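You operate a simulated robot arm through the tools that you are given. There is no shell and no other tool.

You are at the controls of a simulated robot arm. One attempt, no reset.

Task
Glue the blue checked book's title label on its pale patch.
Fine: brush back in its hole; label straight, then the green cloth weight on it till the glue line fades; don't knock the glue pot. Set down upright: glue brush. A coat counts when it lies all over at full strength: go over it till it gets no stronger.

Only the result counts: the job must be done as asked and must still hold three seconds after the hand-in. Knocking over, shifting, dropping, spilling or breaking anything else fails it. Flat cloth is picked up by pressing the open fingertips on it (5 to 10 N) and closing them slowly along it; thin cloth reads only 2 to 8 mm in the jaws.

Robot
A 6-joint arm with a two-finger gripper, fixed in place. Base frame: the origin is at the foot of the arm, x ahead of it, y to its left, z up; the work surface is at about z = 0.8. Readings come in m, degrees, newtons and seconds.
Its first joint turns from -166.0 to 166.0 degrees. Payload 3.43 kg.
The tool frame sits at the grasp point between the pads (the TCP): z along the fingers, y along the line on which they close. The tips reach 0.02 m beyond it. Largest opening 0.19 m; the body of the gripper starts 0.248 m behind the TCP.
Orientation is told as [roll, pitch, yaw] about the base's x, y, z axes, in that order, counted from this pose: with the fingers straight down and closing along the base's y, the tool's x points along the base's -x, its y along +y and its z along -z.

Tools
- The arm moves only by the tool step_arm. Its arguments are lists of equal length, an entry for each row: "rotation": the turn, a rotation vector about the tool's x, y, z in degrees, a list of three; "translation": the shift along the tool's x, y, z in m, a list of three; "grip": the closure, from 0 (fully open) to 1 (shut). In form: {"rotation": [[ax, ay, az], ...], "translation": [[x, y, z], ...], "grip": [grip, ...]}. A call has 1 to 20 rows; each row is the pose to reach, as a shift and turn from the pose commanded when the call began, along the tool's axes at that moment. A row lasts 0.2 s, in which the tool goes at most 0.05 m and 8.6 degrees; a call with a longer step from one row to the next is refused whole, and so is a gripper value outside its range. A pose out of reach is approached as far as the arm can. The call stops where the force on the tool passes 90 N (or 10 N more than at its start, if that is more) or the arm is blocked; 0.2 s more then pass. The fingers move at their own pace (about 0.153 m/s each) and stop on an object; they squeeze with about 30 N. The grip force told is the motor's: it shows also when the fingers shut on nothing. Time passes only in rows, and 0.2 s behind the last, so rows that repeat a pose let the fingers close. The reply holds the time, the measured pose of the TCP, the force on the tool along the base axes, the opening and the grip force, in the units named above and with some noise, with the torque about the TCP (base axes, N m) and any sound that the robot's microphone picked up.
- Cameras (640 x 400 px; columns grow to the right, rows downward): "scene" is fixed at [0.2227, 0.656, 1.5714]; the picture's right is [-0.77, -0.64, 0.00], its down [-0.26, 0.31, -0.91] and it looks along [0.58, -0.70, -0.40] (base axes); focal length 364 px, centre (320, 200). "wrist" rides on the gripper at [0.07, -0.008, -0.288] in the tool frame; the picture's right is [0.12, 0.99, 0.00], its down [-0.96, 0.11, -0.25] and it looks along [-0.25, 0.03, 0.97] (tool axes); focal length 261 px, centre (320, 200). There is no depth. A picture from a camera that has moved, and an enlarged one, comes with that camera's place and axes in the base frame and with its lens. The place of the scene camera against the robot may be out by one fixed shift of up to 0.012 m in any direction.
- capture(camera): a new picture of that camera. It takes no simulated time.
- move_column(by): slides the trunk up (or, below 0, down) by that many m; the arm rides with it, the base frame stays. It gives what a move gives, with no picture.
- inspect(camera, box): a new picture of the part [left, top, right, bottom] of that camera's present view, enlarged. It takes no simulated time.
- close_job(): hands the job in; it is judged then, once.

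Nothing tells you positions but the pictures and the camera data. Unless the task says otherwise, let go and move clear before handing in.

The tools are called after "Request:" as name(argument=value, ...) on one line, values as JSON. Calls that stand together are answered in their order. step_arm: Moves the arm, as the interface text tells. Its arguments: {"type":"object","properties":{"rotation":{"type":"array"},"translation":{"type":"array"},"grip":{"type":"array"}},"required":["rotation","translation","grip"]} The other tools are called the same way: move_column (by) slides the trunk up or down; capture (camera) takes a picture; inspect (camera, box) takes an enlarged picture of a part of a camera's view; close_job () hands the job in.

At the start:

```text
time: 0.0
position: [0.4974, -0.3376, 1.2728]
tcp_rot: [-0.1, -0.1, 0.1]
contact_force: [-0.4, 0.1, -0.7]
moment: [0.01, 0.0, 0.01]
opening: 0.1899
finger_force: 0.0
trunk travel left (down, up): [-0.275, 0.165]
```

scene: 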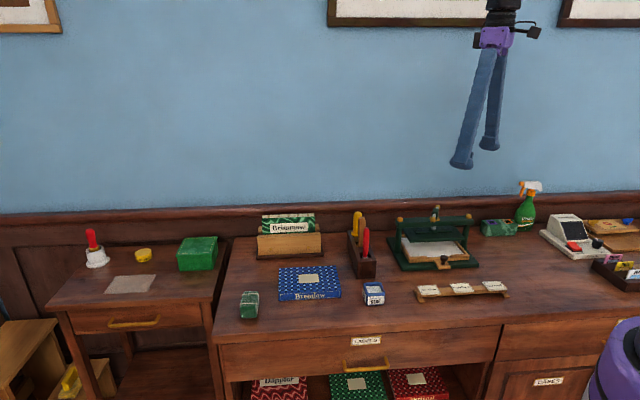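
wrist: 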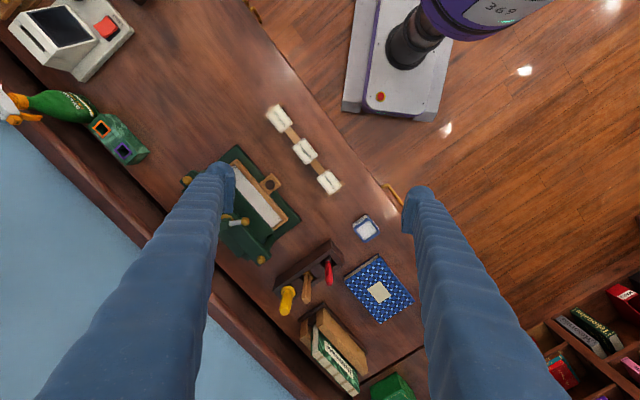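

I see the blue checked book on the desk with a pale patch, a label rack with three labels, a tool block with handles, and a side table with a pot with a red brush. I'll look closer at all of it before moving.

Request:
inspect(camera="scene", box=[40, 200, 240, 325])

Request:
inspect(camera="scene", box=[230, 200, 390, 325])

Request:
inspect(camera="scene", box=[370, 190, 530, 315])

Request:
inspect(camera="scene", box=[480, 170, 640, 295])

Request:
inspect(camera="wrist", box=[220, 90, 440, 400])

```text
3.20 times, centred on (140, 262) of scene
camera zoom: at [0.2227, 0.656, 1.5714], right [-0.77, -0.64, 0.0], down [-0.26, 0.31, -0.91], along [0.58, -0.7, -0.4], focal length 1165 px, centre (896, 0)
```

zoom: 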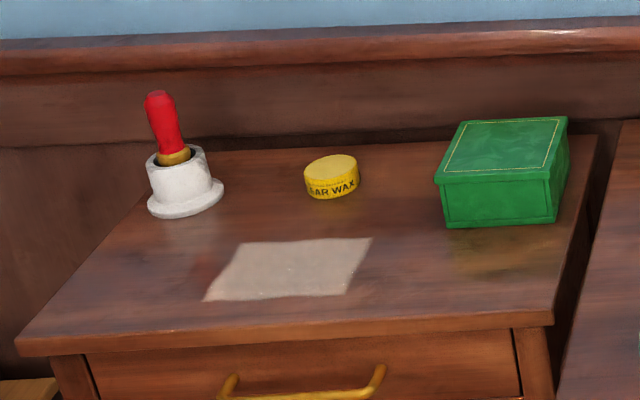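

```text
3.20 times, centred on (310, 262) of scene
camera zoom: at [0.2227, 0.656, 1.5714], right [-0.77, -0.64, 0.0], down [-0.26, 0.31, -0.91], along [0.58, -0.7, -0.4], focal length 1165 px, centre (352, 0)
```

zoom: 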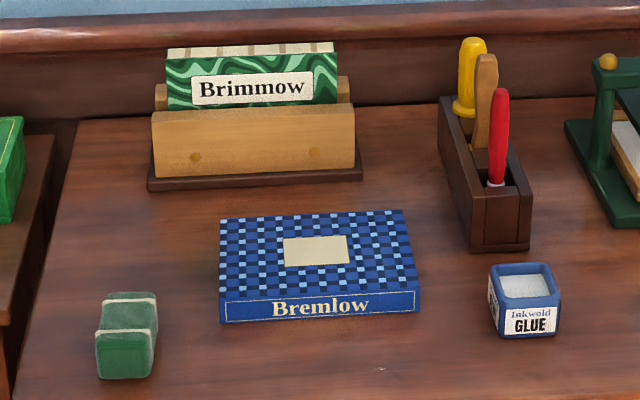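

```text
3.20 times, centred on (450, 252) of scene
camera zoom: at [0.2227, 0.656, 1.5714], right [-0.77, -0.64, 0.0], down [-0.26, 0.31, -0.91], along [0.58, -0.7, -0.4], focal length 1165 px, centre (-96, 32)
```

zoom: 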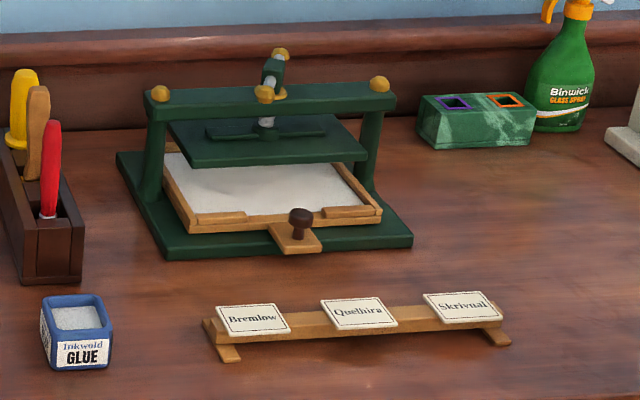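

```text
3.20 times, centred on (560, 232) of scene
camera zoom: at [0.2227, 0.656, 1.5714], right [-0.77, -0.64, 0.0], down [-0.26, 0.31, -0.91], along [0.58, -0.7, -0.4], focal length 1165 px, centre (-448, 96)
```

zoom: 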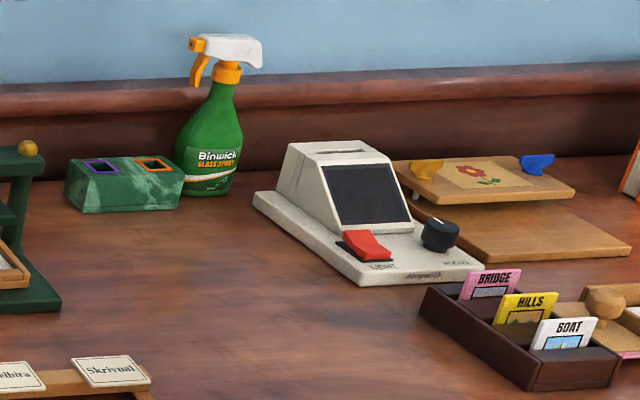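

```text
1.29 times, centred on (330, 245) of wrist
camera zoom: at [0.4275, -0.3468, 1.5629], right [-0.12, 0.99, 0.0], down [0.96, 0.12, 0.25], along [0.25, 0.03, -0.97], focal length 336 px, centre (307, 142)
```

zoom: 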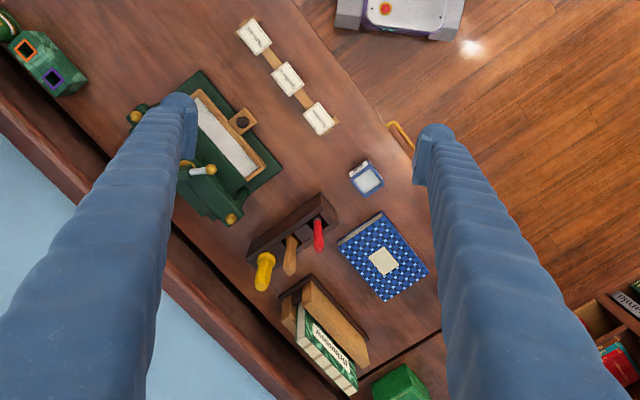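

The blue book reads "Bremlow", so I need the "Bremlow" label, which is the leftmost on the rack. The green cloth weight sits at the desk's left front. I'll bring the wrist camera over the desk to look at the brush holder.

Request:
step_arm(rotation=[[0, 0, 0], [0, 0, 0], [0, 0, 0], [0, 0, 0]], translation=[[-0.03, 0.015, 0.02], [-0.06, 0.03, 0.04], [-0.09, 0.045, 0.06], [-0.12, 0.06, 0.07]], grip=[0, 0, 0, 0])

Request:
capture(camera="wrist")

```text
time: 1.0
position: [0.6203, -0.2771, 1.2046]
tcp_rot: [0.0, 0.0, 0.0]
contact_force: [-0.1, -0.5, -0.1]
moment: [-0.01, 0.04, 0.0]
opening: 0.1897
finger_force: 0.0
trunk travel left (down, up): [-0.275, 0.165]
```

```text
taken
camera wrist: at [0.5499, -0.2871, 1.4944], right [-0.12, 0.99, 0.0], down [0.96, 0.12, 0.25], along [0.24, 0.03, -0.97], focal length 261 px, centre (320, 200)
```

wrist: 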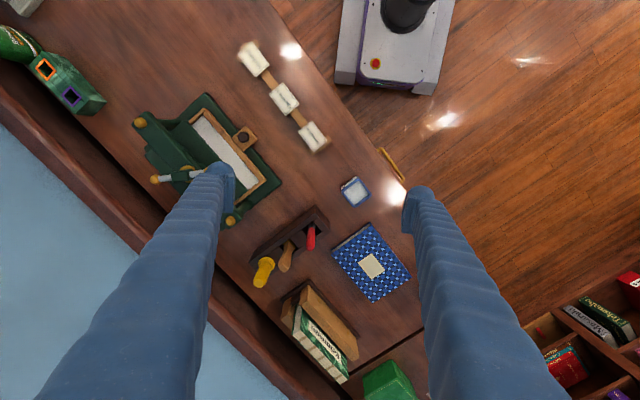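

Request:
inspect(camera="wrist", box=[230, 170, 330, 295])

Request:
inspect(camera="wrist", box=[230, 40, 340, 160])

Request:
inspect(camera="wrist", box=[320, 160, 420, 310])

Request:
inspect(camera="scene", box=[340, 200, 400, 290])

Request:
inspect(camera="scene", box=[225, 280, 275, 325])

```text
3.20 times, centred on (280, 232) of wrist
camera zoom: at [0.5499, -0.2871, 1.4944], right [-0.12, 0.99, 0.0], down [0.96, 0.12, 0.25], along [0.24, 0.03, -0.97], focal length 834 px, centre (448, 96)
```

zoom: 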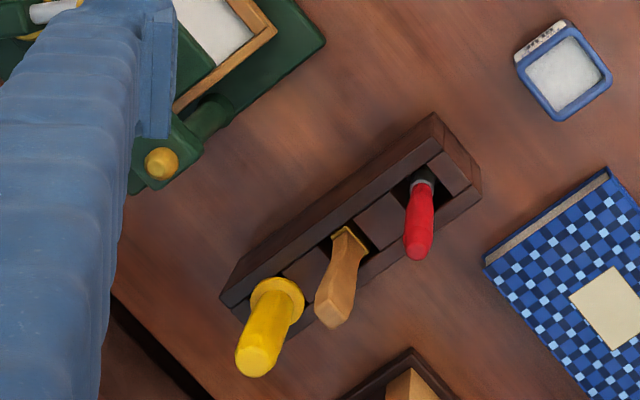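

```text
3.33 times, centred on (285, 100) of wrist
camera zoom: at [0.5499, -0.2871, 1.4944], right [-0.12, 0.99, 0.0], down [0.96, 0.12, 0.25], along [0.24, 0.03, -0.97], focal length 869 px, centre (437, 533)
```

zoom: 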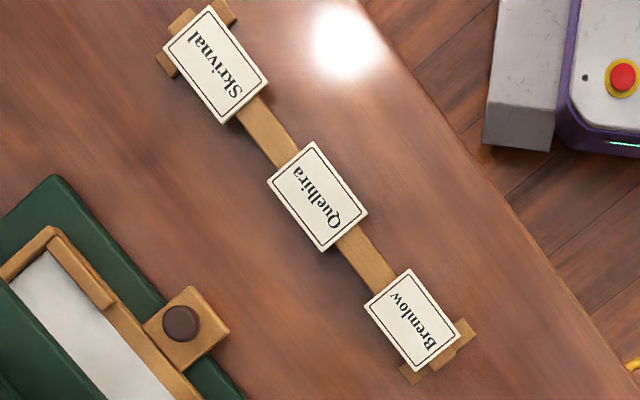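

```text
2.67 times, centred on (370, 235) of wrist
camera zoom: at [0.5499, -0.2871, 1.4944], right [-0.12, 0.99, 0.0], down [0.96, 0.12, 0.25], along [0.24, 0.03, -0.97], focal length 695 px, centre (187, 107)
```

zoom: 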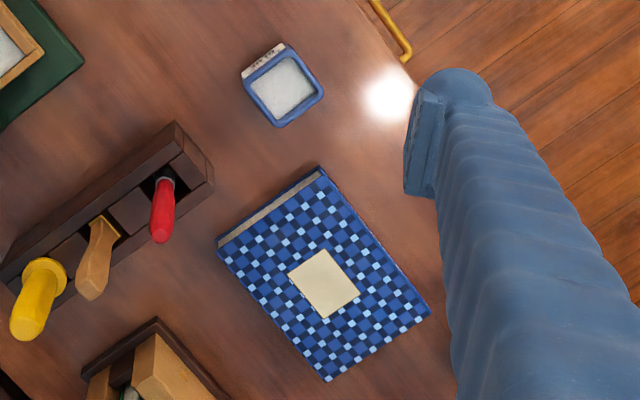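

```text
4.44 times, centred on (370, 245) of scene
camera zoom: at [0.2227, 0.656, 1.5714], right [-0.77, -0.64, 0.0], down [-0.26, 0.31, -0.91], along [0.58, -0.7, -0.4], focal length 1618 px, centre (98, 0)
```

zoom: 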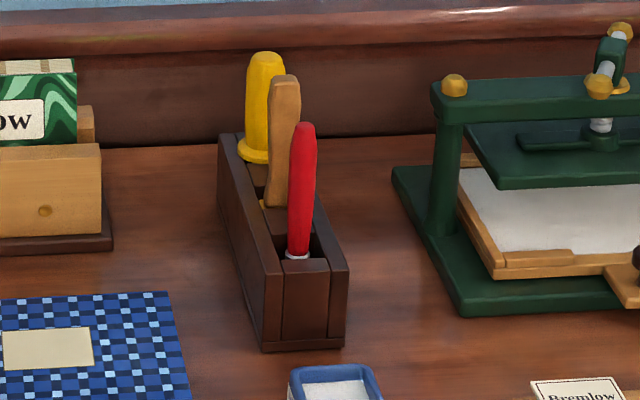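

```text
8.89 times, centred on (250, 302) of scene
camera zoom: at [0.2227, 0.656, 1.5714], right [-0.77, -0.64, 0.0], down [-0.26, 0.31, -0.91], along [0.58, -0.7, -0.4], focal length 3236 px, centre (942, -711)
```

zoom: 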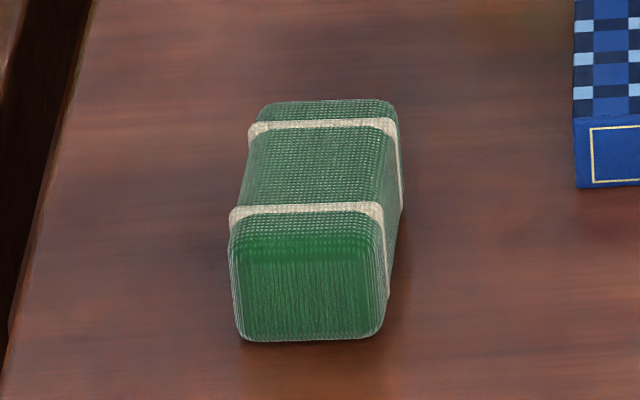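

The three tools stand in a dark block, with yellow, wood and red handles. I'll zoom into the slots to find out which one is the brush.

Request:
inspect(camera="wrist", box=[290, 200, 335, 245])

Request:
inspect(camera="wrist", box=[250, 235, 305, 285])

Request:
inspect(camera="scene", box=[340, 205, 382, 245])

Request:
inspect(camera="scene", box=[345, 235, 387, 280])

Request:
inspect(camera="scene", box=[350, 275, 395, 310])

```text
8.89 times, centred on (312, 222) of wrist
camera zoom: at [0.5499, -0.2871, 1.4944], right [-0.12, 0.99, 0.0], down [0.96, 0.12, 0.25], along [0.24, 0.03, -0.97], focal length 2317 px, centre (387, 0)
```

zoom: 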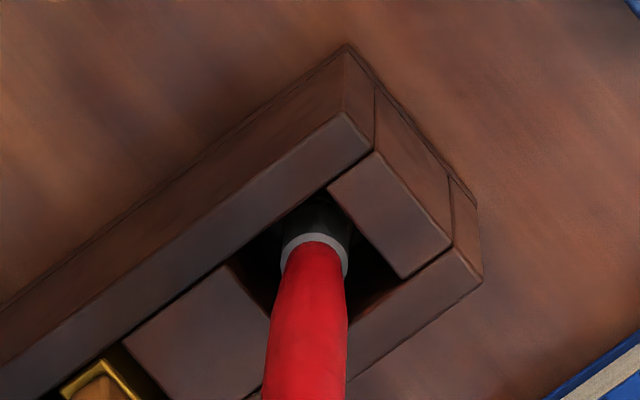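

```text
8.00 times, centred on (278, 260) of wrist
camera zoom: at [0.5499, -0.2871, 1.4944], right [-0.12, 0.99, 0.0], down [0.96, 0.12, 0.25], along [0.24, 0.03, -0.97], focal length 2085 px, centre (660, -280)
```

zoom: 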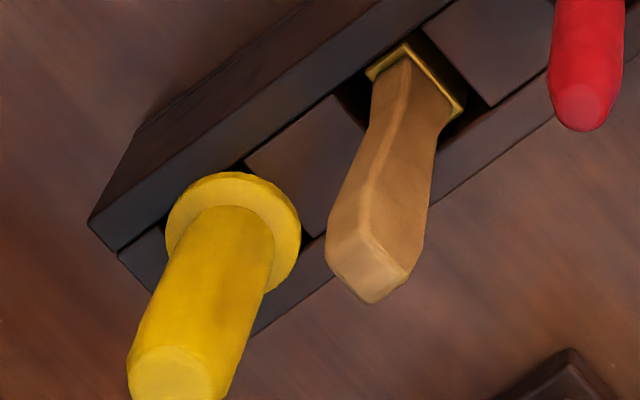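

```text
10.00 times, centred on (361, 225) of scene
camera zoom: at [0.2227, 0.656, 1.5714], right [-0.77, -0.64, 0.0], down [-0.26, 0.31, -0.91], along [0.58, -0.7, -0.4], focal length 3640 px, centre (-90, -50)
```

zoom: 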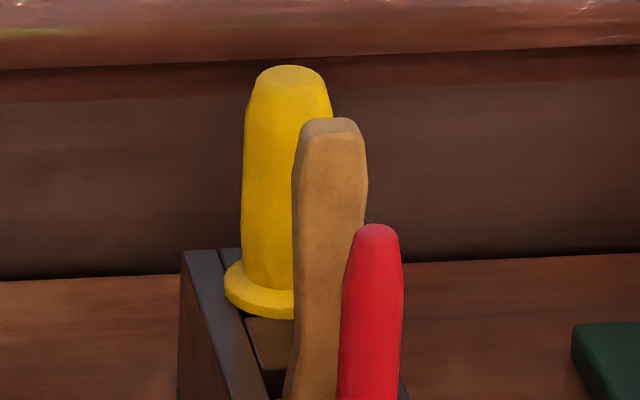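

```text
8.89 times, centred on (366, 258) of scene
camera zoom: at [0.2227, 0.656, 1.5714], right [-0.77, -0.64, 0.0], down [-0.26, 0.31, -0.91], along [0.58, -0.7, -0.4], focal length 3236 px, centre (-89, -311)
```

zoom: 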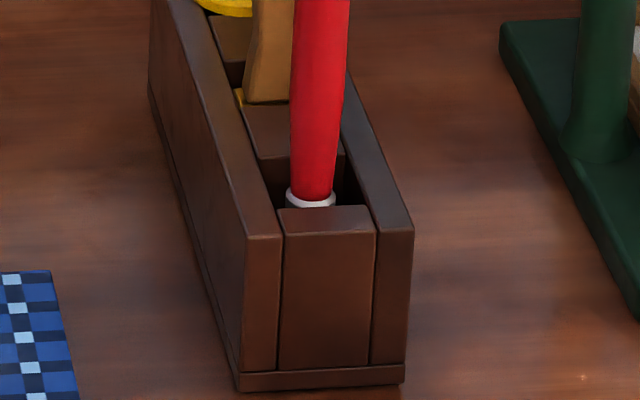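

```text
11.43 times, centred on (372, 292) of scene
camera zoom: at [0.2227, 0.656, 1.5714], right [-0.77, -0.64, 0.0], down [-0.26, 0.31, -0.91], along [0.58, -0.7, -0.4], focal length 4160 px, centre (-280, -857)
```

zoom: 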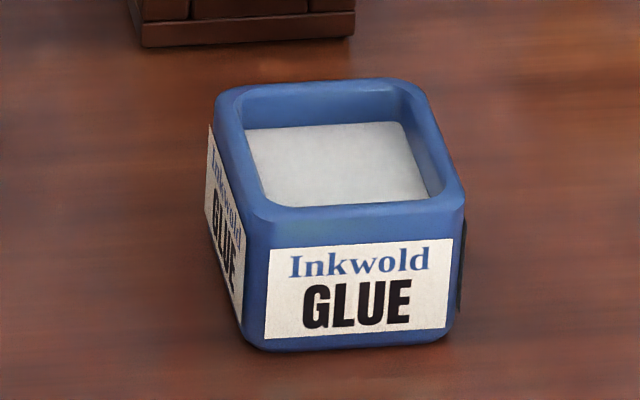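

The red handle, with its round ferrule and dark tip, looks like the brush, but I can't be sure yet. I'll move the camera closer for a better angle into the slots and to triangulate positions.

Request:
step_arm(rotation=[[0, 0, 0], [0, 0, 0], [0, 0, 0]], translation=[[-0.027, 0.02, 0.03], [-0.053, 0.04, 0.06], [-0.08, 0.06, 0.09]], grip=[0, 0, 0])

Request:
capture(camera="wrist")

Request:
inspect(camera="wrist", box=[220, 120, 320, 245])

```text
time: 1.8
position: [0.7007, -0.2189, 1.1142]
tcp_rot: [0.1, 0.1, 0.0]
contact_force: [0.7, 0.3, -0.3]
moment: [0.02, 0.11, 0.0]
opening: 0.1897
finger_force: 0.0
trunk travel left (down, up): [-0.275, 0.165]
```

```text
taken
camera wrist: at [0.6302, -0.2278, 1.4027], right [-0.12, 0.99, 0.0], down [0.96, 0.12, 0.25], along [0.24, 0.03, -0.97], focal length 261 px, centre (320, 200)
```

wrist: 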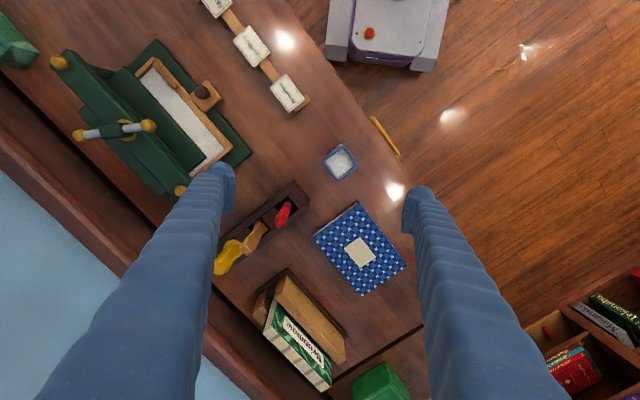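

```text
3.20 times, centred on (270, 182) of wrist
camera zoom: at [0.6302, -0.2278, 1.4027], right [-0.12, 0.99, 0.0], down [0.96, 0.12, 0.25], along [0.24, 0.03, -0.97], focal length 834 px, centre (480, 256)
```

zoom: 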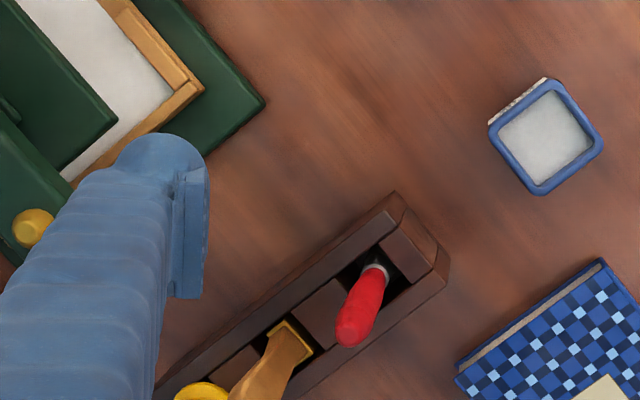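

I can see the slots from closer now. I'll zoom in on each tool and on the pot.

Request:
inspect(camera="wrist", box=[265, 180, 310, 235])

Request:
inspect(camera="wrist", box=[210, 205, 280, 280])

Request:
inspect(camera="wrist", box=[300, 130, 420, 300])

Request:
inspect(camera="wrist", box=[260, 60, 320, 120])

```text
7.27 times, centred on (288, 208) of wrist
camera zoom: at [0.6302, -0.2278, 1.4027], right [-0.12, 0.99, 0.0], down [0.96, 0.12, 0.25], along [0.24, 0.03, -0.97], focal length 1896 px, centre (556, 146)
```

zoom: 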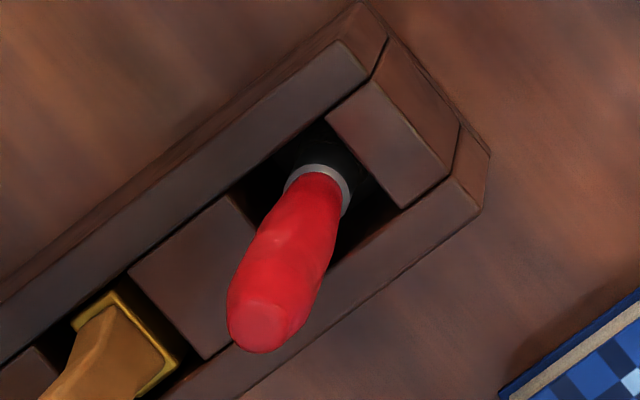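

```text
5.33 times, centred on (245, 242) of wrist
camera zoom: at [0.6302, -0.2278, 1.4027], right [-0.12, 0.99, 0.0], down [0.96, 0.12, 0.25], along [0.24, 0.03, -0.97], focal length 1390 px, centre (720, -27)
```

zoom: 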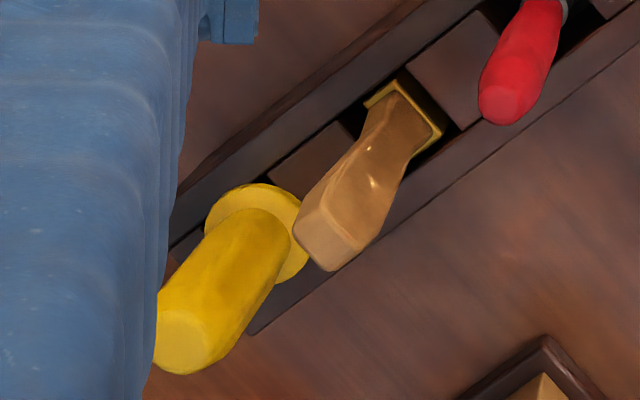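

```text
2.35 times, centred on (360, 215) of wrist
camera zoom: at [0.6302, -0.2278, 1.4027], right [-0.12, 0.99, 0.0], down [0.96, 0.12, 0.25], along [0.24, 0.03, -0.97], focal length 613 px, centre (226, 165)
```

zoom: 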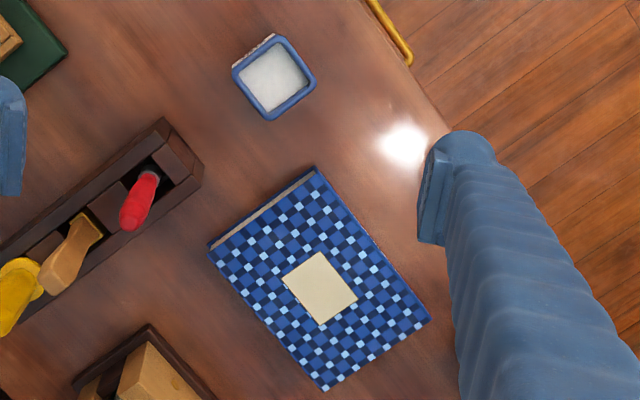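

```text
6.67 times, centred on (290, 90) of wrist
camera zoom: at [0.6302, -0.2278, 1.4027], right [-0.12, 0.99, 0.0], down [0.96, 0.12, 0.25], along [0.24, 0.03, -0.97], focal length 1738 px, centre (520, 933)
```

zoom: 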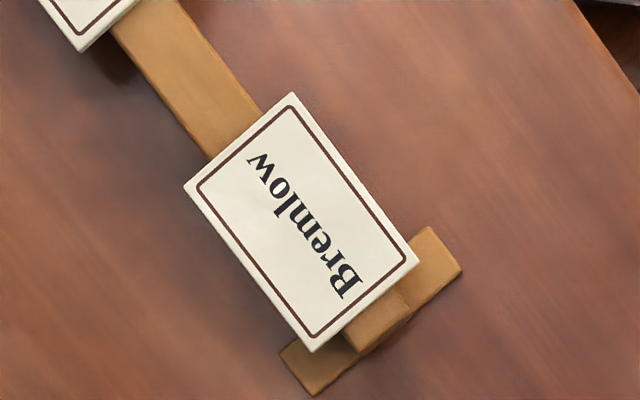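

The "Bremlow" label is near (0.557, -0.305, 0.824), the pot near (0.685, -0.176), the patch near (0.892, -0.099) and the red handle's top near (0.792, -0.280, 0.97). The desk axes run at 45°, so I'll yaw the gripper by -45° and look again.

Request:
step_arm(rotation=[[0, 0, 8], [0, 0, 16], [0, 0, 24], [0, 0, 32], [0, 0, 40], [0, 0, 45]], translation=[[0, 0, 0], [-0.005, 0.0, 0.003], [-0.01, 0.005, 0.006], [-0.015, 0.01, 0.01], [-0.02, 0.01, 0.014], [-0.02, 0.01, 0.014]], grip=[0, 0, 0, 0, 0, 0])

Request:
capture(camera="wrist")

Request:
capture(camera="scene")

```text
time: 3.2
position: [0.7185, -0.2079, 1.1014]
tcp_rot: [0.0, 0.0, -45.0]
contact_force: [0.9, -0.3, 0.8]
moment: [-0.02, -0.03, -0.01]
opening: 0.1899
finger_force: 0.0
trunk travel left (down, up): [-0.275, 0.165]
```

```text
taken
camera wrist: at [0.6628, -0.1643, 1.3898], right [0.62, 0.79, 0.0], down [0.76, -0.6, 0.25], along [0.19, -0.15, -0.97], focal length 261 px, centre (320, 200)
```

wrist: 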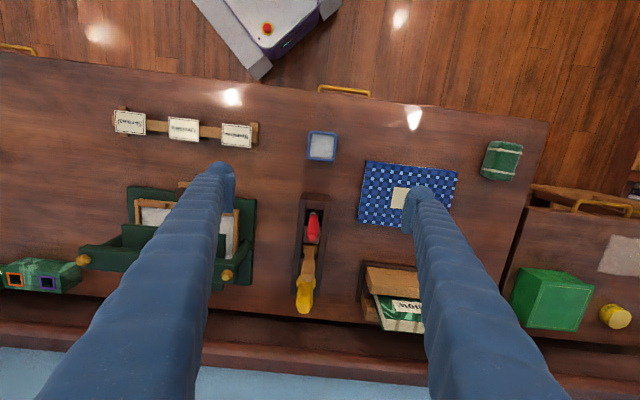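

```text
taken
```

scene: 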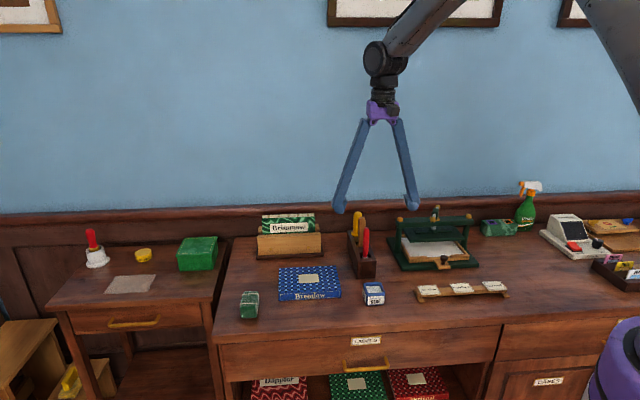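

The view is now nearly square with the desk. I'll zoom in for precise measurements of the block, pot, book and weight.

Request:
inspect(camera="wrist", box=[280, 185, 345, 320])

Request:
inspect(camera="wrist", box=[295, 120, 350, 170])

Request:
inspect(camera="wrist", box=[350, 150, 470, 240])

Request:
inspect(camera="wrist", box=[470, 130, 530, 190])

```text
2.96 times, centred on (312, 252) of wrist
camera zoom: at [0.6628, -0.1643, 1.3898], right [0.62, 0.79, 0.0], down [0.76, -0.6, 0.25], along [0.19, -0.15, -0.97], focal length 772 px, centre (342, 44)
```

zoom: 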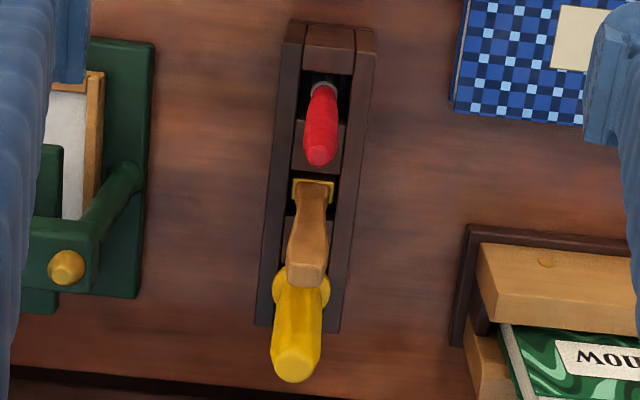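

```text
8.00 times, centred on (322, 145) of wrist
camera zoom: at [0.6628, -0.1643, 1.3898], right [0.62, 0.79, 0.0], down [0.76, -0.6, 0.25], along [0.19, -0.15, -0.97], focal length 2085 px, centre (300, 640)
```

zoom: 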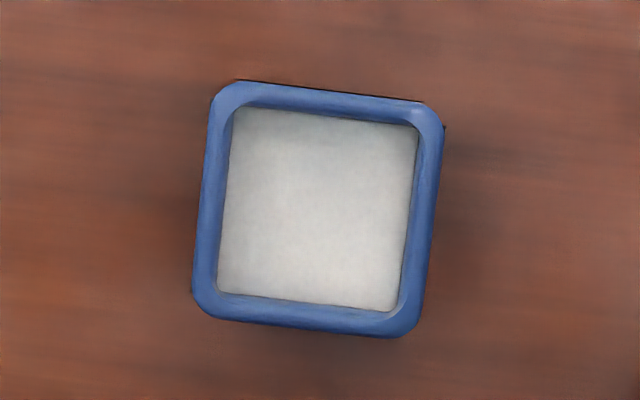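

```text
4.44 times, centred on (410, 195) of wrist
camera zoom: at [0.6628, -0.1643, 1.3898], right [0.62, 0.79, 0.0], down [0.76, -0.6, 0.25], along [0.19, -0.15, -0.97], focal length 1158 px, centre (-80, 222)
```

zoom: 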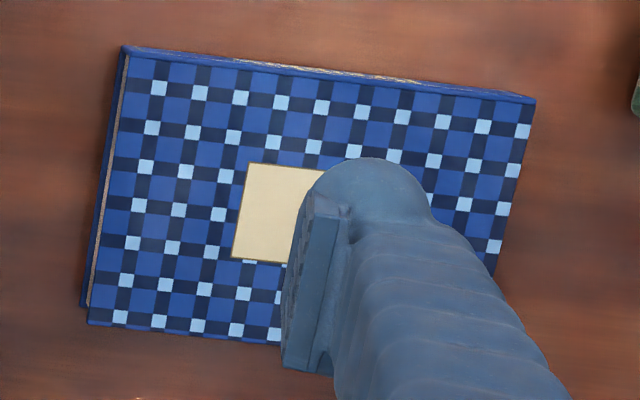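

```text
6.67 times, centred on (500, 160) of wrist
camera zoom: at [0.6628, -0.1643, 1.3898], right [0.62, 0.79, 0.0], down [0.76, -0.6, 0.25], along [0.19, -0.15, -0.97], focal length 1738 px, centre (-880, 467)
```

zoom: 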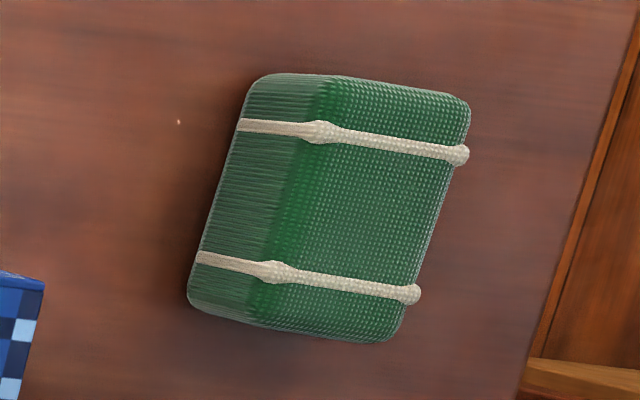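

The handle's centre is near (0.7915, -0.2805), with its top at about 0.97 and the block's top at about 0.87. I'll go above the red handle and check the alignment.

Request:
step_arm(rotation=[[0, 0, 0], [0, 0, 0], [0, 0, 0], [0, 0, 0]], translation=[[-0.03, 0, 0.005], [-0.06, 0, 0.02], [-0.09, 0, 0.035], [-0.1, 0.0, 0.05]], grip=[0.3, 0.4, 0.5, 0.5])

Request:
capture(camera="wrist")

Request:
inspect(camera="wrist", box=[260, 150, 380, 260])

```text
time: 4.2
position: [0.7883, -0.2802, 1.0516]
tcp_rot: [-0.1, 0.0, -44.9]
contact_force: [0.3, -0.3, -0.2]
moment: [0.11, -0.02, -0.03]
opening: 0.0948
finger_force: 0.2
trunk travel left (down, up): [-0.275, 0.165]
```

```text
taken
camera wrist: at [0.7327, -0.2359, 1.34], right [0.62, 0.79, 0.0], down [0.76, -0.6, 0.25], along [0.19, -0.15, -0.97], focal length 261 px, centre (320, 200)
```

wrist: 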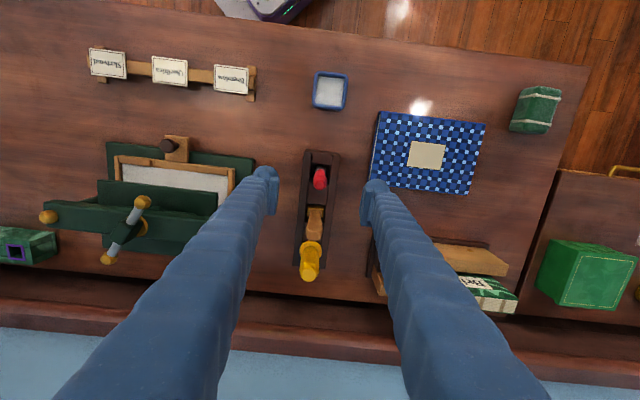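

```text
3.64 times, centred on (320, 205) of wrist
camera zoom: at [0.7327, -0.2359, 1.34], right [0.62, 0.79, 0.0], down [0.76, -0.6, 0.25], along [0.19, -0.15, -0.97], focal length 948 px, centre (320, 182)
```

zoom: 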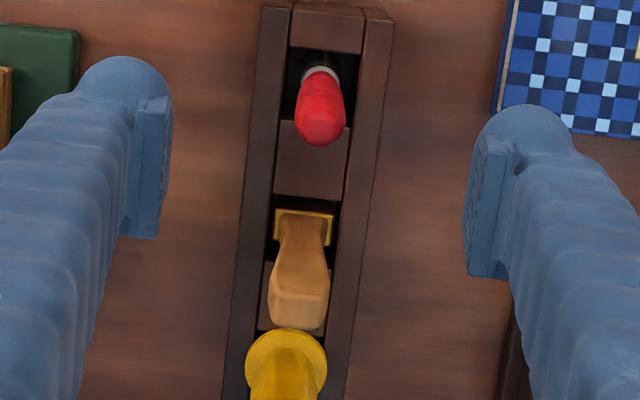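

The handle is centred between the fingers. I'll zoom in on the book patch and weight from here for measurement, then descend and grip the red handle.

Request:
inspect(camera="wrist", box=[365, 100, 495, 200])

Request:
inspect(camera="wrist", box=[300, 60, 360, 120])

Request:
inspect(camera="wrist", box=[490, 70, 590, 150])

Request:
step_arm(rotation=[[0, 0, 0], [0, 0, 0], [0, 0, 0], [0, 0, 0]], translation=[[0, 0.001, 0.04], [0, 0.001, 0.08], [0, 0.001, 0.11], [0, 0.001, 0.125]], grip=[0.5, 0.5, 0.5, 0.5])

```text
4.00 times, centred on (430, 150) of wrist
camera zoom: at [0.7327, -0.2359, 1.34], right [0.62, 0.79, 0.0], down [0.76, -0.6, 0.25], along [0.19, -0.15, -0.97], focal length 1043 px, centre (-120, 400)
```

zoom: 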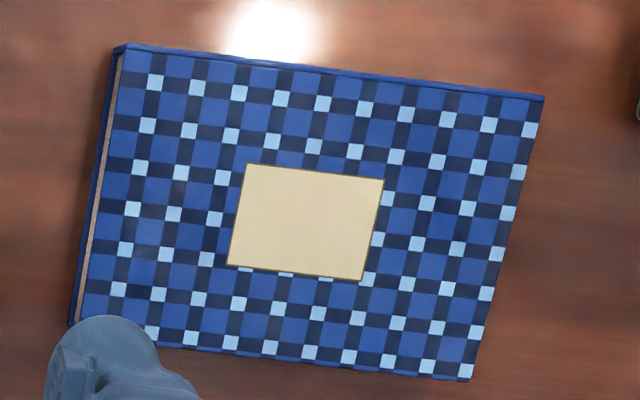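

```text
6.67 times, centred on (330, 90) of wrist
camera zoom: at [0.7327, -0.2359, 1.34], right [0.62, 0.79, 0.0], down [0.76, -0.6, 0.25], along [0.19, -0.15, -0.97], focal length 1738 px, centre (253, 933)
```

zoom: 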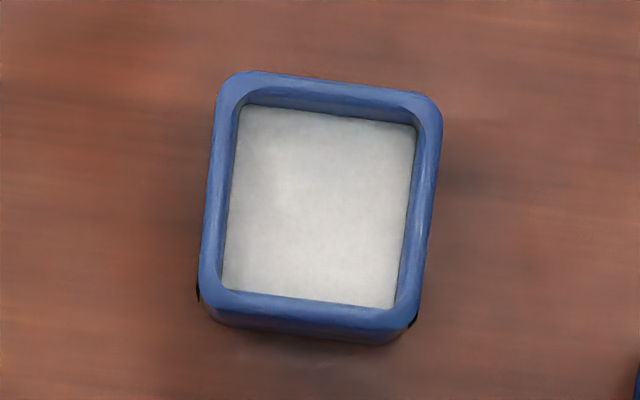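

```text
5.00 times, centred on (540, 110) of wrist
camera zoom: at [0.7327, -0.2359, 1.34], right [0.62, 0.79, 0.0], down [0.76, -0.6, 0.25], along [0.19, -0.15, -0.97], focal length 1303 px, centre (-780, 650)
```

zoom: 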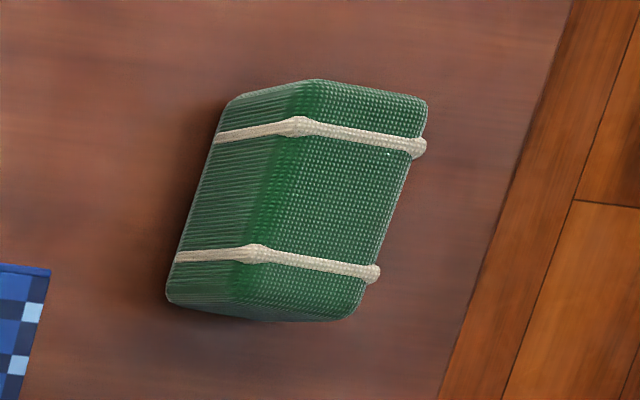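

```text
time: 5.2
position: [0.7894, -0.277, 0.9252]
tcp_rot: [0.0, 0.0, -44.9]
contact_force: [0.6, 0.8, -0.2]
moment: [-0.01, 0.01, 0.02]
opening: 0.0947
finger_force: 0.1
trunk travel left (down, up): [-0.275, 0.165]
```

I'm around the handle at z = 0.925. I'll close the fingers on it now.

Request:
step_arm(rotation=[[0, 0, 0], [0, 0, 0], [0, 0, 0], [0, 0, 0], [0, 0, 0]], translation=[[0, 0, 0], [0, 0, 0], [0, 0, 0], [0, 0, 0], [0, 0, 0]], grip=[0.6, 0.7, 0.8, 0.9, 1.0])

Request:
inspect(camera="scene", box=[335, 180, 400, 290])

```text
time: 6.4
position: [0.7886, -0.2762, 0.924]
tcp_rot: [0.0, 0.0, -45.0]
contact_force: [-0.7, -0.3, -0.4]
moment: [0.01, -0.01, 0.01]
opening: 0.0175
finger_force: 30.6
trunk travel left (down, up): [-0.275, 0.165]
```

```text
3.64 times, centred on (368, 235) of scene
camera zoom: at [0.2227, 0.656, 1.5714], right [-0.77, -0.64, 0.0], down [-0.26, 0.31, -0.91], along [0.58, -0.7, -0.4], focal length 1324 px, centre (147, 73)
```

zoom: 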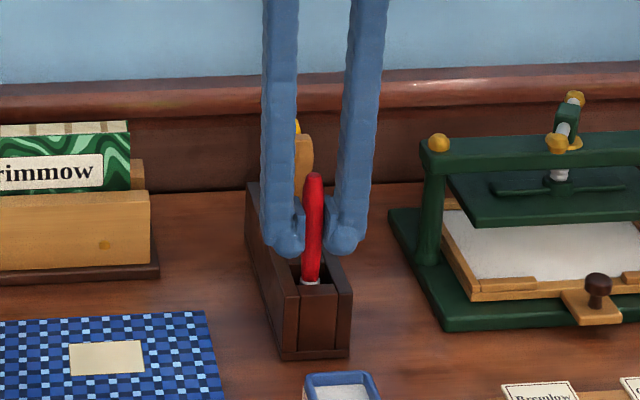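

The handle is held at 17.5 mm opening. I'll lift it straight up and check that it's the brush.

Request:
step_arm(rotation=[[0, 0, 0], [0, 0, 0], [0, 0, 0], [0, 0, 0], [0, 0, 0], [0, 0, 0]], translation=[[0, 0, -0.01], [0, 0, -0.025], [0, 0, -0.05], [0, 0, -0.08], [0, 0, -0.11], [0, 0, -0.13]], grip=[1, 1, 1, 1, 1, 1])

Request:
inspect(camera="scene", box=[335, 160, 400, 290])

Request:
capture(camera="wrist")

```text
time: 7.8
position: [0.7892, -0.2769, 1.055]
tcp_rot: [0.0, 0.0, -45.0]
contact_force: [0.6, 0.1, -0.5]
moment: [0.01, -0.02, 0.02]
opening: 0.0173
finger_force: 29.8
trunk travel left (down, up): [-0.275, 0.165]
```

```text
3.08 times, centred on (368, 225) of scene
camera zoom: at [0.2227, 0.656, 1.5714], right [-0.77, -0.64, 0.0], down [-0.26, 0.31, -0.91], along [0.58, -0.7, -0.4], focal length 1120 px, centre (174, 123)
```

zoom: 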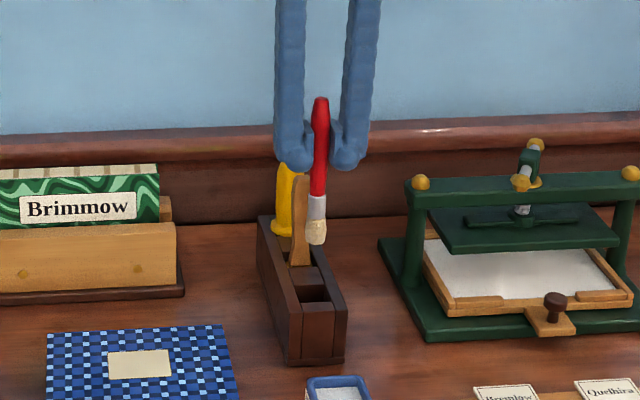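

```text
taken
camera wrist: at [0.7329, -0.2338, 1.3443], right [0.62, 0.79, 0.0], down [0.76, -0.6, 0.25], along [0.19, -0.15, -0.97], focal length 261 px, centre (320, 200)
```

wrist: 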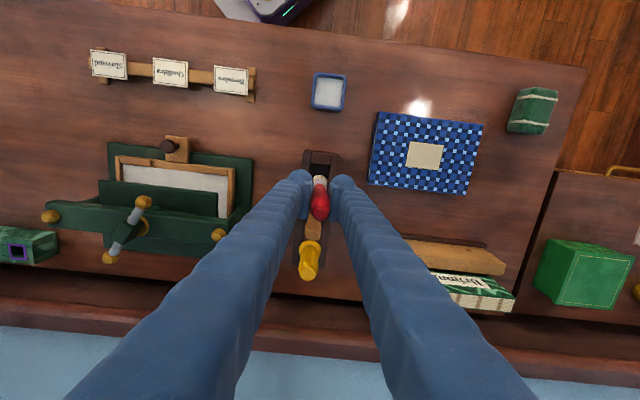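

It is the brush: red handle, silver ferrule and cream bristles, with the tip about 0.12 m below the TCP. I'll move it above the glue pot, staying high.

Request:
step_arm(rotation=[[0, 0, 0], [0, 0, 0], [0, 0, 0], [0, 0, 0]], translation=[[0.04, -0.001, 0], [0.08, -0.002, 0], [0.12, -0.003, 0], [0.1447, -0.0028, 0.0]], grip=[1, 1, 1, 1])

Request:
capture(camera="wrist")

Request:
inspect(camera="wrist", box=[280, 140, 370, 240])

Request:
inspect(camera="scene", box=[330, 190, 420, 320])

```text
time: 8.8
position: [0.6836, -0.1757, 1.0558]
tcp_rot: [-0.1, 0.0, -44.9]
contact_force: [-0.1, -0.1, 0.1]
moment: [-0.08, -0.03, 0.0]
opening: 0.0175
finger_force: 30.0
trunk travel left (down, up): [-0.275, 0.165]
```

```text
taken
camera wrist: at [0.6279, -0.1328, 1.3449], right [0.62, 0.79, 0.0], down [0.76, -0.6, 0.25], along [0.19, -0.15, -0.97], focal length 261 px, centre (320, 200)
```

wrist: 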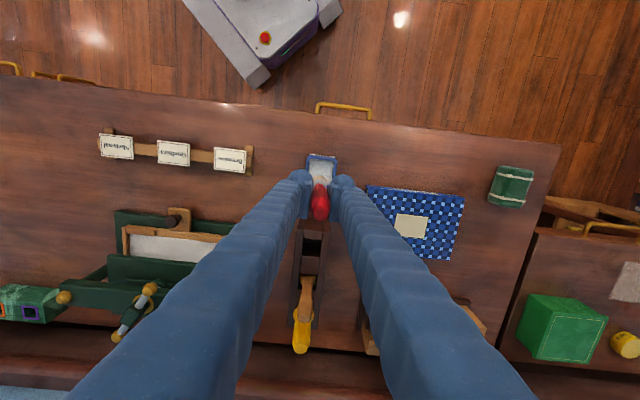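

```text
4.00 times, centred on (325, 190) of wrist
camera zoom: at [0.6279, -0.1328, 1.3449], right [0.62, 0.79, 0.0], down [0.76, -0.6, 0.25], along [0.19, -0.15, -0.97], focal length 1043 px, centre (300, 240)
```

zoom: 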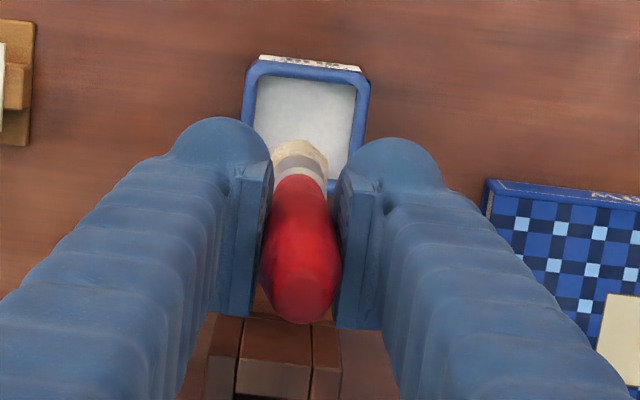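

```text
3.08 times, centred on (375, 255) of scene
camera zoom: at [0.2227, 0.656, 1.5714], right [-0.77, -0.64, 0.0], down [-0.26, 0.31, -0.91], along [0.58, -0.7, -0.4], focal length 1120 px, centre (151, 31)
```

zoom: 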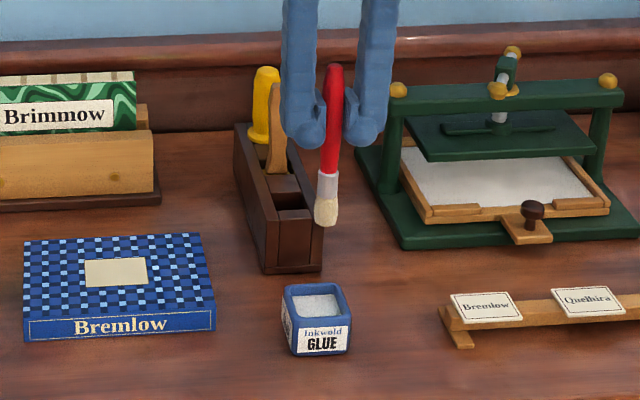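

The brush hangs straight below the TCP, right over the pot's opening. I'll lower it slowly into the glue and watch the forces.

Request:
step_arm(rotation=[[0, 0, 0], [0, 0, 0], [0, 0, 0], [0, 0, 0], [0, 0, 0]], translation=[[0, 0, 0.03], [0, 0, 0.06], [0, 0, 0.08], [0, 0, 0.095], [0, 0, 0.105]], grip=[1, 1, 1, 1, 1])

Request:
inspect(camera="scene", box=[350, 265, 400, 310])

Request:
inspect(camera="wrist", box=[280, 140, 370, 240])

```text
time: 10.0
position: [0.6852, -0.1757, 0.951]
tcp_rot: [0.1, 0.0, -45.0]
contact_force: [-0.2, 0.5, -0.6]
moment: [0.01, 0.01, -0.03]
opening: 0.0173
finger_force: 30.0
trunk travel left (down, up): [-0.275, 0.165]
```

```text
8.89 times, centred on (375, 288) of scene
camera zoom: at [0.2227, 0.656, 1.5714], right [-0.77, -0.64, 0.0], down [-0.26, 0.31, -0.91], along [0.58, -0.7, -0.4], focal length 3236 px, centre (-169, -578)
```

zoom: 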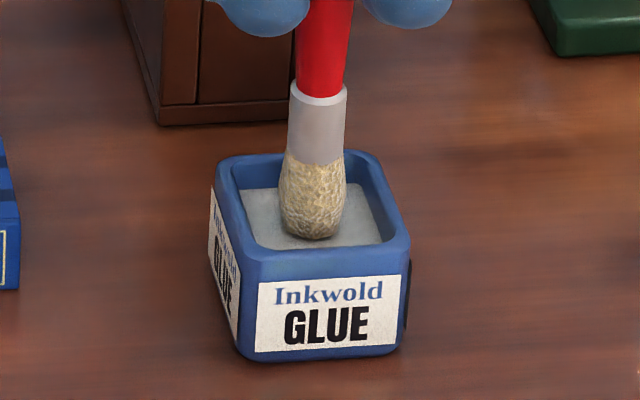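

```text
4.00 times, centred on (325, 190) of wrist
camera zoom: at [0.63, -0.1325, 1.2396], right [0.62, 0.79, 0.0], down [0.76, -0.6, 0.25], along [0.19, -0.15, -0.97], focal length 1043 px, centre (300, 240)
```

zoom: 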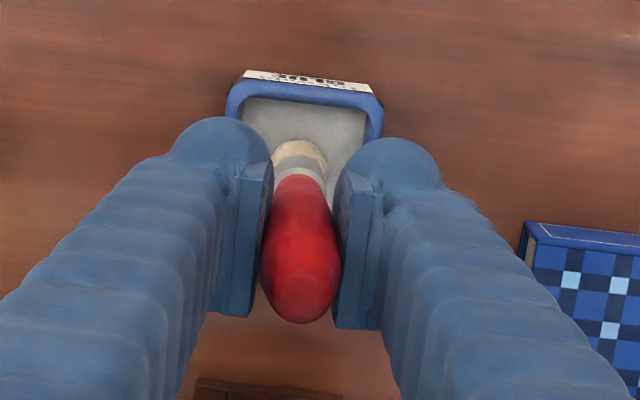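

The bristles hover at the glue surface and the brush is centred in the pot. I'll lower it a few more millimetres to load it.

Request:
step_arm(rotation=[[0, 0, 0], [0, 0, 0], [0, 0, 0]], translation=[[0, 0, 0.004], [0, 0, 0.008], [0, 0, 0.01]], grip=[1, 1, 1])

Request:
inspect(camera="scene", box=[350, 265, 400, 310])

```text
time: 10.8
position: [0.6857, -0.1784, 0.9424]
tcp_rot: [0.0, -0.2, -44.9]
contact_force: [1.3, -1.6, 24.3]
moment: [-0.25, -0.25, -0.04]
opening: 0.0175
finger_force: 30.4
trunk travel left (down, up): [-0.275, 0.165]
```

```text
8.89 times, centred on (375, 288) of scene
camera zoom: at [0.2227, 0.656, 1.5714], right [-0.77, -0.64, 0.0], down [-0.26, 0.31, -0.91], along [0.58, -0.7, -0.4], focal length 3236 px, centre (-169, -578)
```

zoom: 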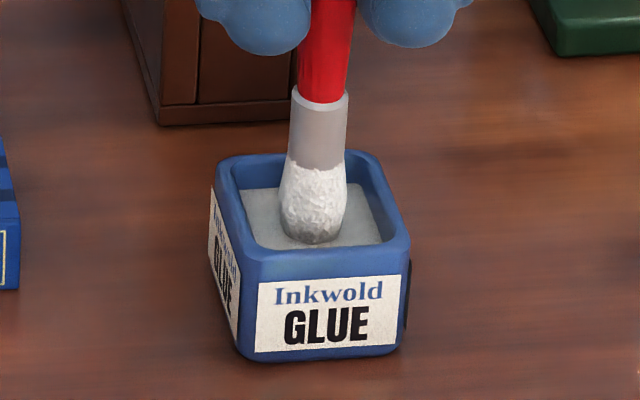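

The bristles turned white, so the brush is loaded. I'll lift straight out and carry it over the book patch, whose centre I take as (0.8916, -0.0990, 0.829).

Request:
step_arm(rotation=[[0, 0, 0], [0, 0, 0], [0, 0, 0], [0, 0, 0], [0, 0, 0], [0, 0, 0], [0, 0, 0], [0, 0, 0], [0, 0, 0]], translation=[[0, 0, -0.01], [0, 0, -0.03], [0, 0, -0.06], [0, 0, -0.075], [-0.02, 0.044, -0.075], [-0.04, 0.088, -0.075], [-0.06, 0.132, -0.075], [-0.08, 0.175, -0.075], [-0.0918, 0.2009, -0.075]], grip=[1, 1, 1, 1, 1, 1, 1, 1, 1])

Request:
capture(camera="wrist")

Request:
inspect(camera="wrist", box=[260, 130, 380, 250])

Request:
inspect(camera="scene", box=[265, 200, 395, 310])

```text
time: 12.8
position: [0.8945, -0.0995, 1.0142]
tcp_rot: [-0.1, -0.1, -44.9]
contact_force: [0.2, -0.5, -0.9]
moment: [-0.03, -0.01, 0.0]
opening: 0.0174
finger_force: 30.5
trunk travel left (down, up): [-0.275, 0.165]
```

```text
taken
camera wrist: at [0.8383, -0.0569, 1.3032], right [0.62, 0.79, 0.0], down [0.76, -0.6, 0.25], along [0.19, -0.15, -0.97], focal length 261 px, centre (320, 200)
```

wrist: 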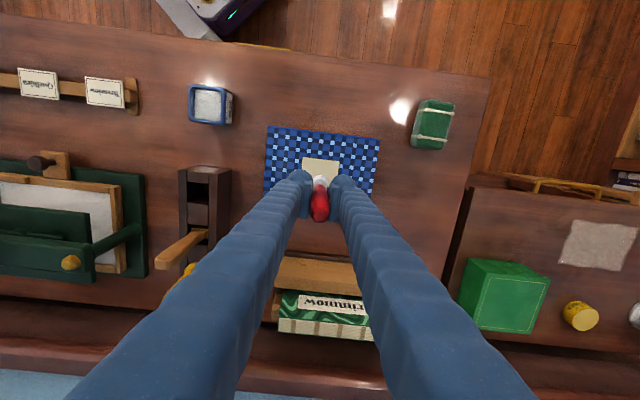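

```text
3.33 times, centred on (320, 190) of wrist
camera zoom: at [0.8383, -0.0569, 1.3032], right [0.62, 0.79, 0.0], down [0.76, -0.6, 0.25], along [0.19, -0.15, -0.97], focal length 869 px, centre (320, 233)
```

zoom: 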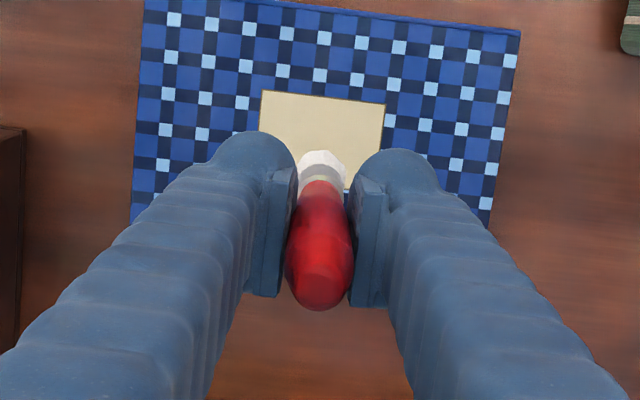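

```text
3.64 times, centred on (330, 255) of scene
camera zoom: at [0.2227, 0.656, 1.5714], right [-0.77, -0.64, 0.0], down [-0.26, 0.31, -0.91], along [0.58, -0.7, -0.4], focal length 1324 px, centre (284, 0)
```

zoom: 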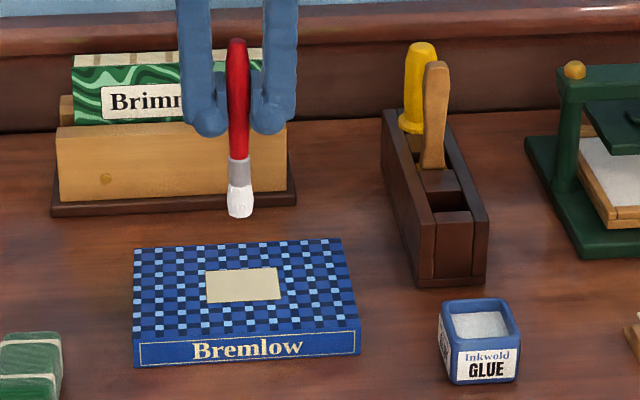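

The brush is over the patch. I'll move to a patch corner and descend in small steps, watching for contact.

Request:
step_arm(rotation=[[0, 0, 0], [0, 0, 0], [0, 0, 0], [0, 0, 0]], translation=[[0.015, -0.024, 0.02], [0.015, -0.024, 0.045], [0.015, -0.024, 0.058], [0.015, -0.024, 0.064]], grip=[1, 1, 1, 1])

Request:
inspect(camera="scene", box=[275, 255, 345, 310])

```text
time: 13.8
position: [0.8664, -0.1067, 0.9494]
tcp_rot: [0.0, 0.0, -44.9]
contact_force: [0.8, -0.5, -0.4]
moment: [0.0, 0.0, 0.0]
opening: 0.0173
finger_force: 29.8
trunk travel left (down, up): [-0.275, 0.165]
```

```text
7.27 times, centred on (310, 282) of scene
camera zoom: at [0.2227, 0.656, 1.5714], right [-0.77, -0.64, 0.0], down [-0.26, 0.31, -0.91], along [0.58, -0.7, -0.4], focal length 2647 px, centre (393, -400)
```

zoom: 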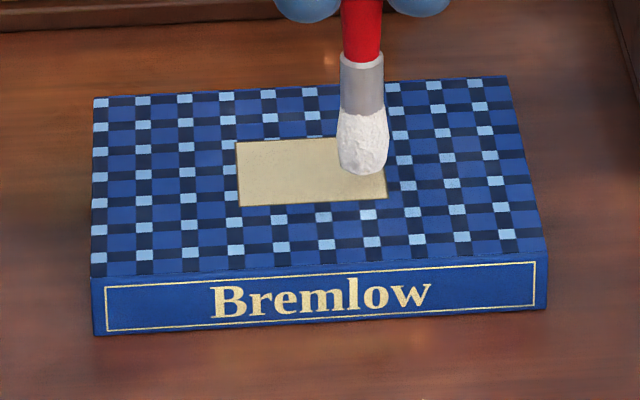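

The tip is still a few millimetres above the patch at its near-right corner. I'll lower it in tiny steps.

Request:
step_arm(rotation=[[0, 0, 0], [0, 0, 0], [0, 0, 0]], translation=[[0, 0, 0.002], [0, 0, 0.004], [0, 0, 0.006]], grip=[1, 1, 1])

Request:
inspect(camera="scene", box=[275, 255, 345, 310])

```text
time: 14.6
position: [0.8655, -0.1069, 0.9449]
tcp_rot: [0.0, 0.1, -45.0]
contact_force: [-0.5, 0.9, -0.6]
moment: [0.03, 0.01, 0.02]
opening: 0.0171
finger_force: 29.7
trunk travel left (down, up): [-0.275, 0.165]
```

```text
7.27 times, centred on (310, 282) of scene
camera zoom: at [0.2227, 0.656, 1.5714], right [-0.77, -0.64, 0.0], down [-0.26, 0.31, -0.91], along [0.58, -0.7, -0.4], focal length 2647 px, centre (393, -400)
```

zoom: 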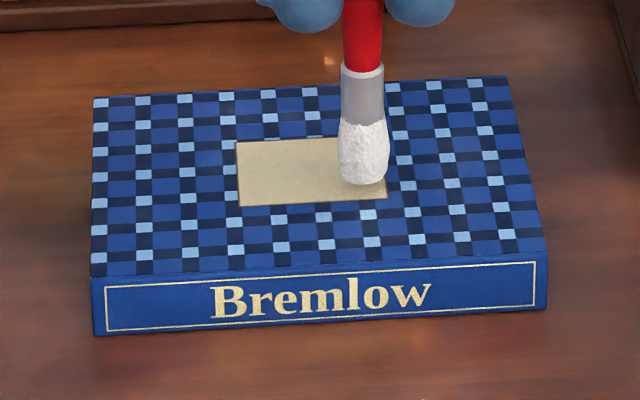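

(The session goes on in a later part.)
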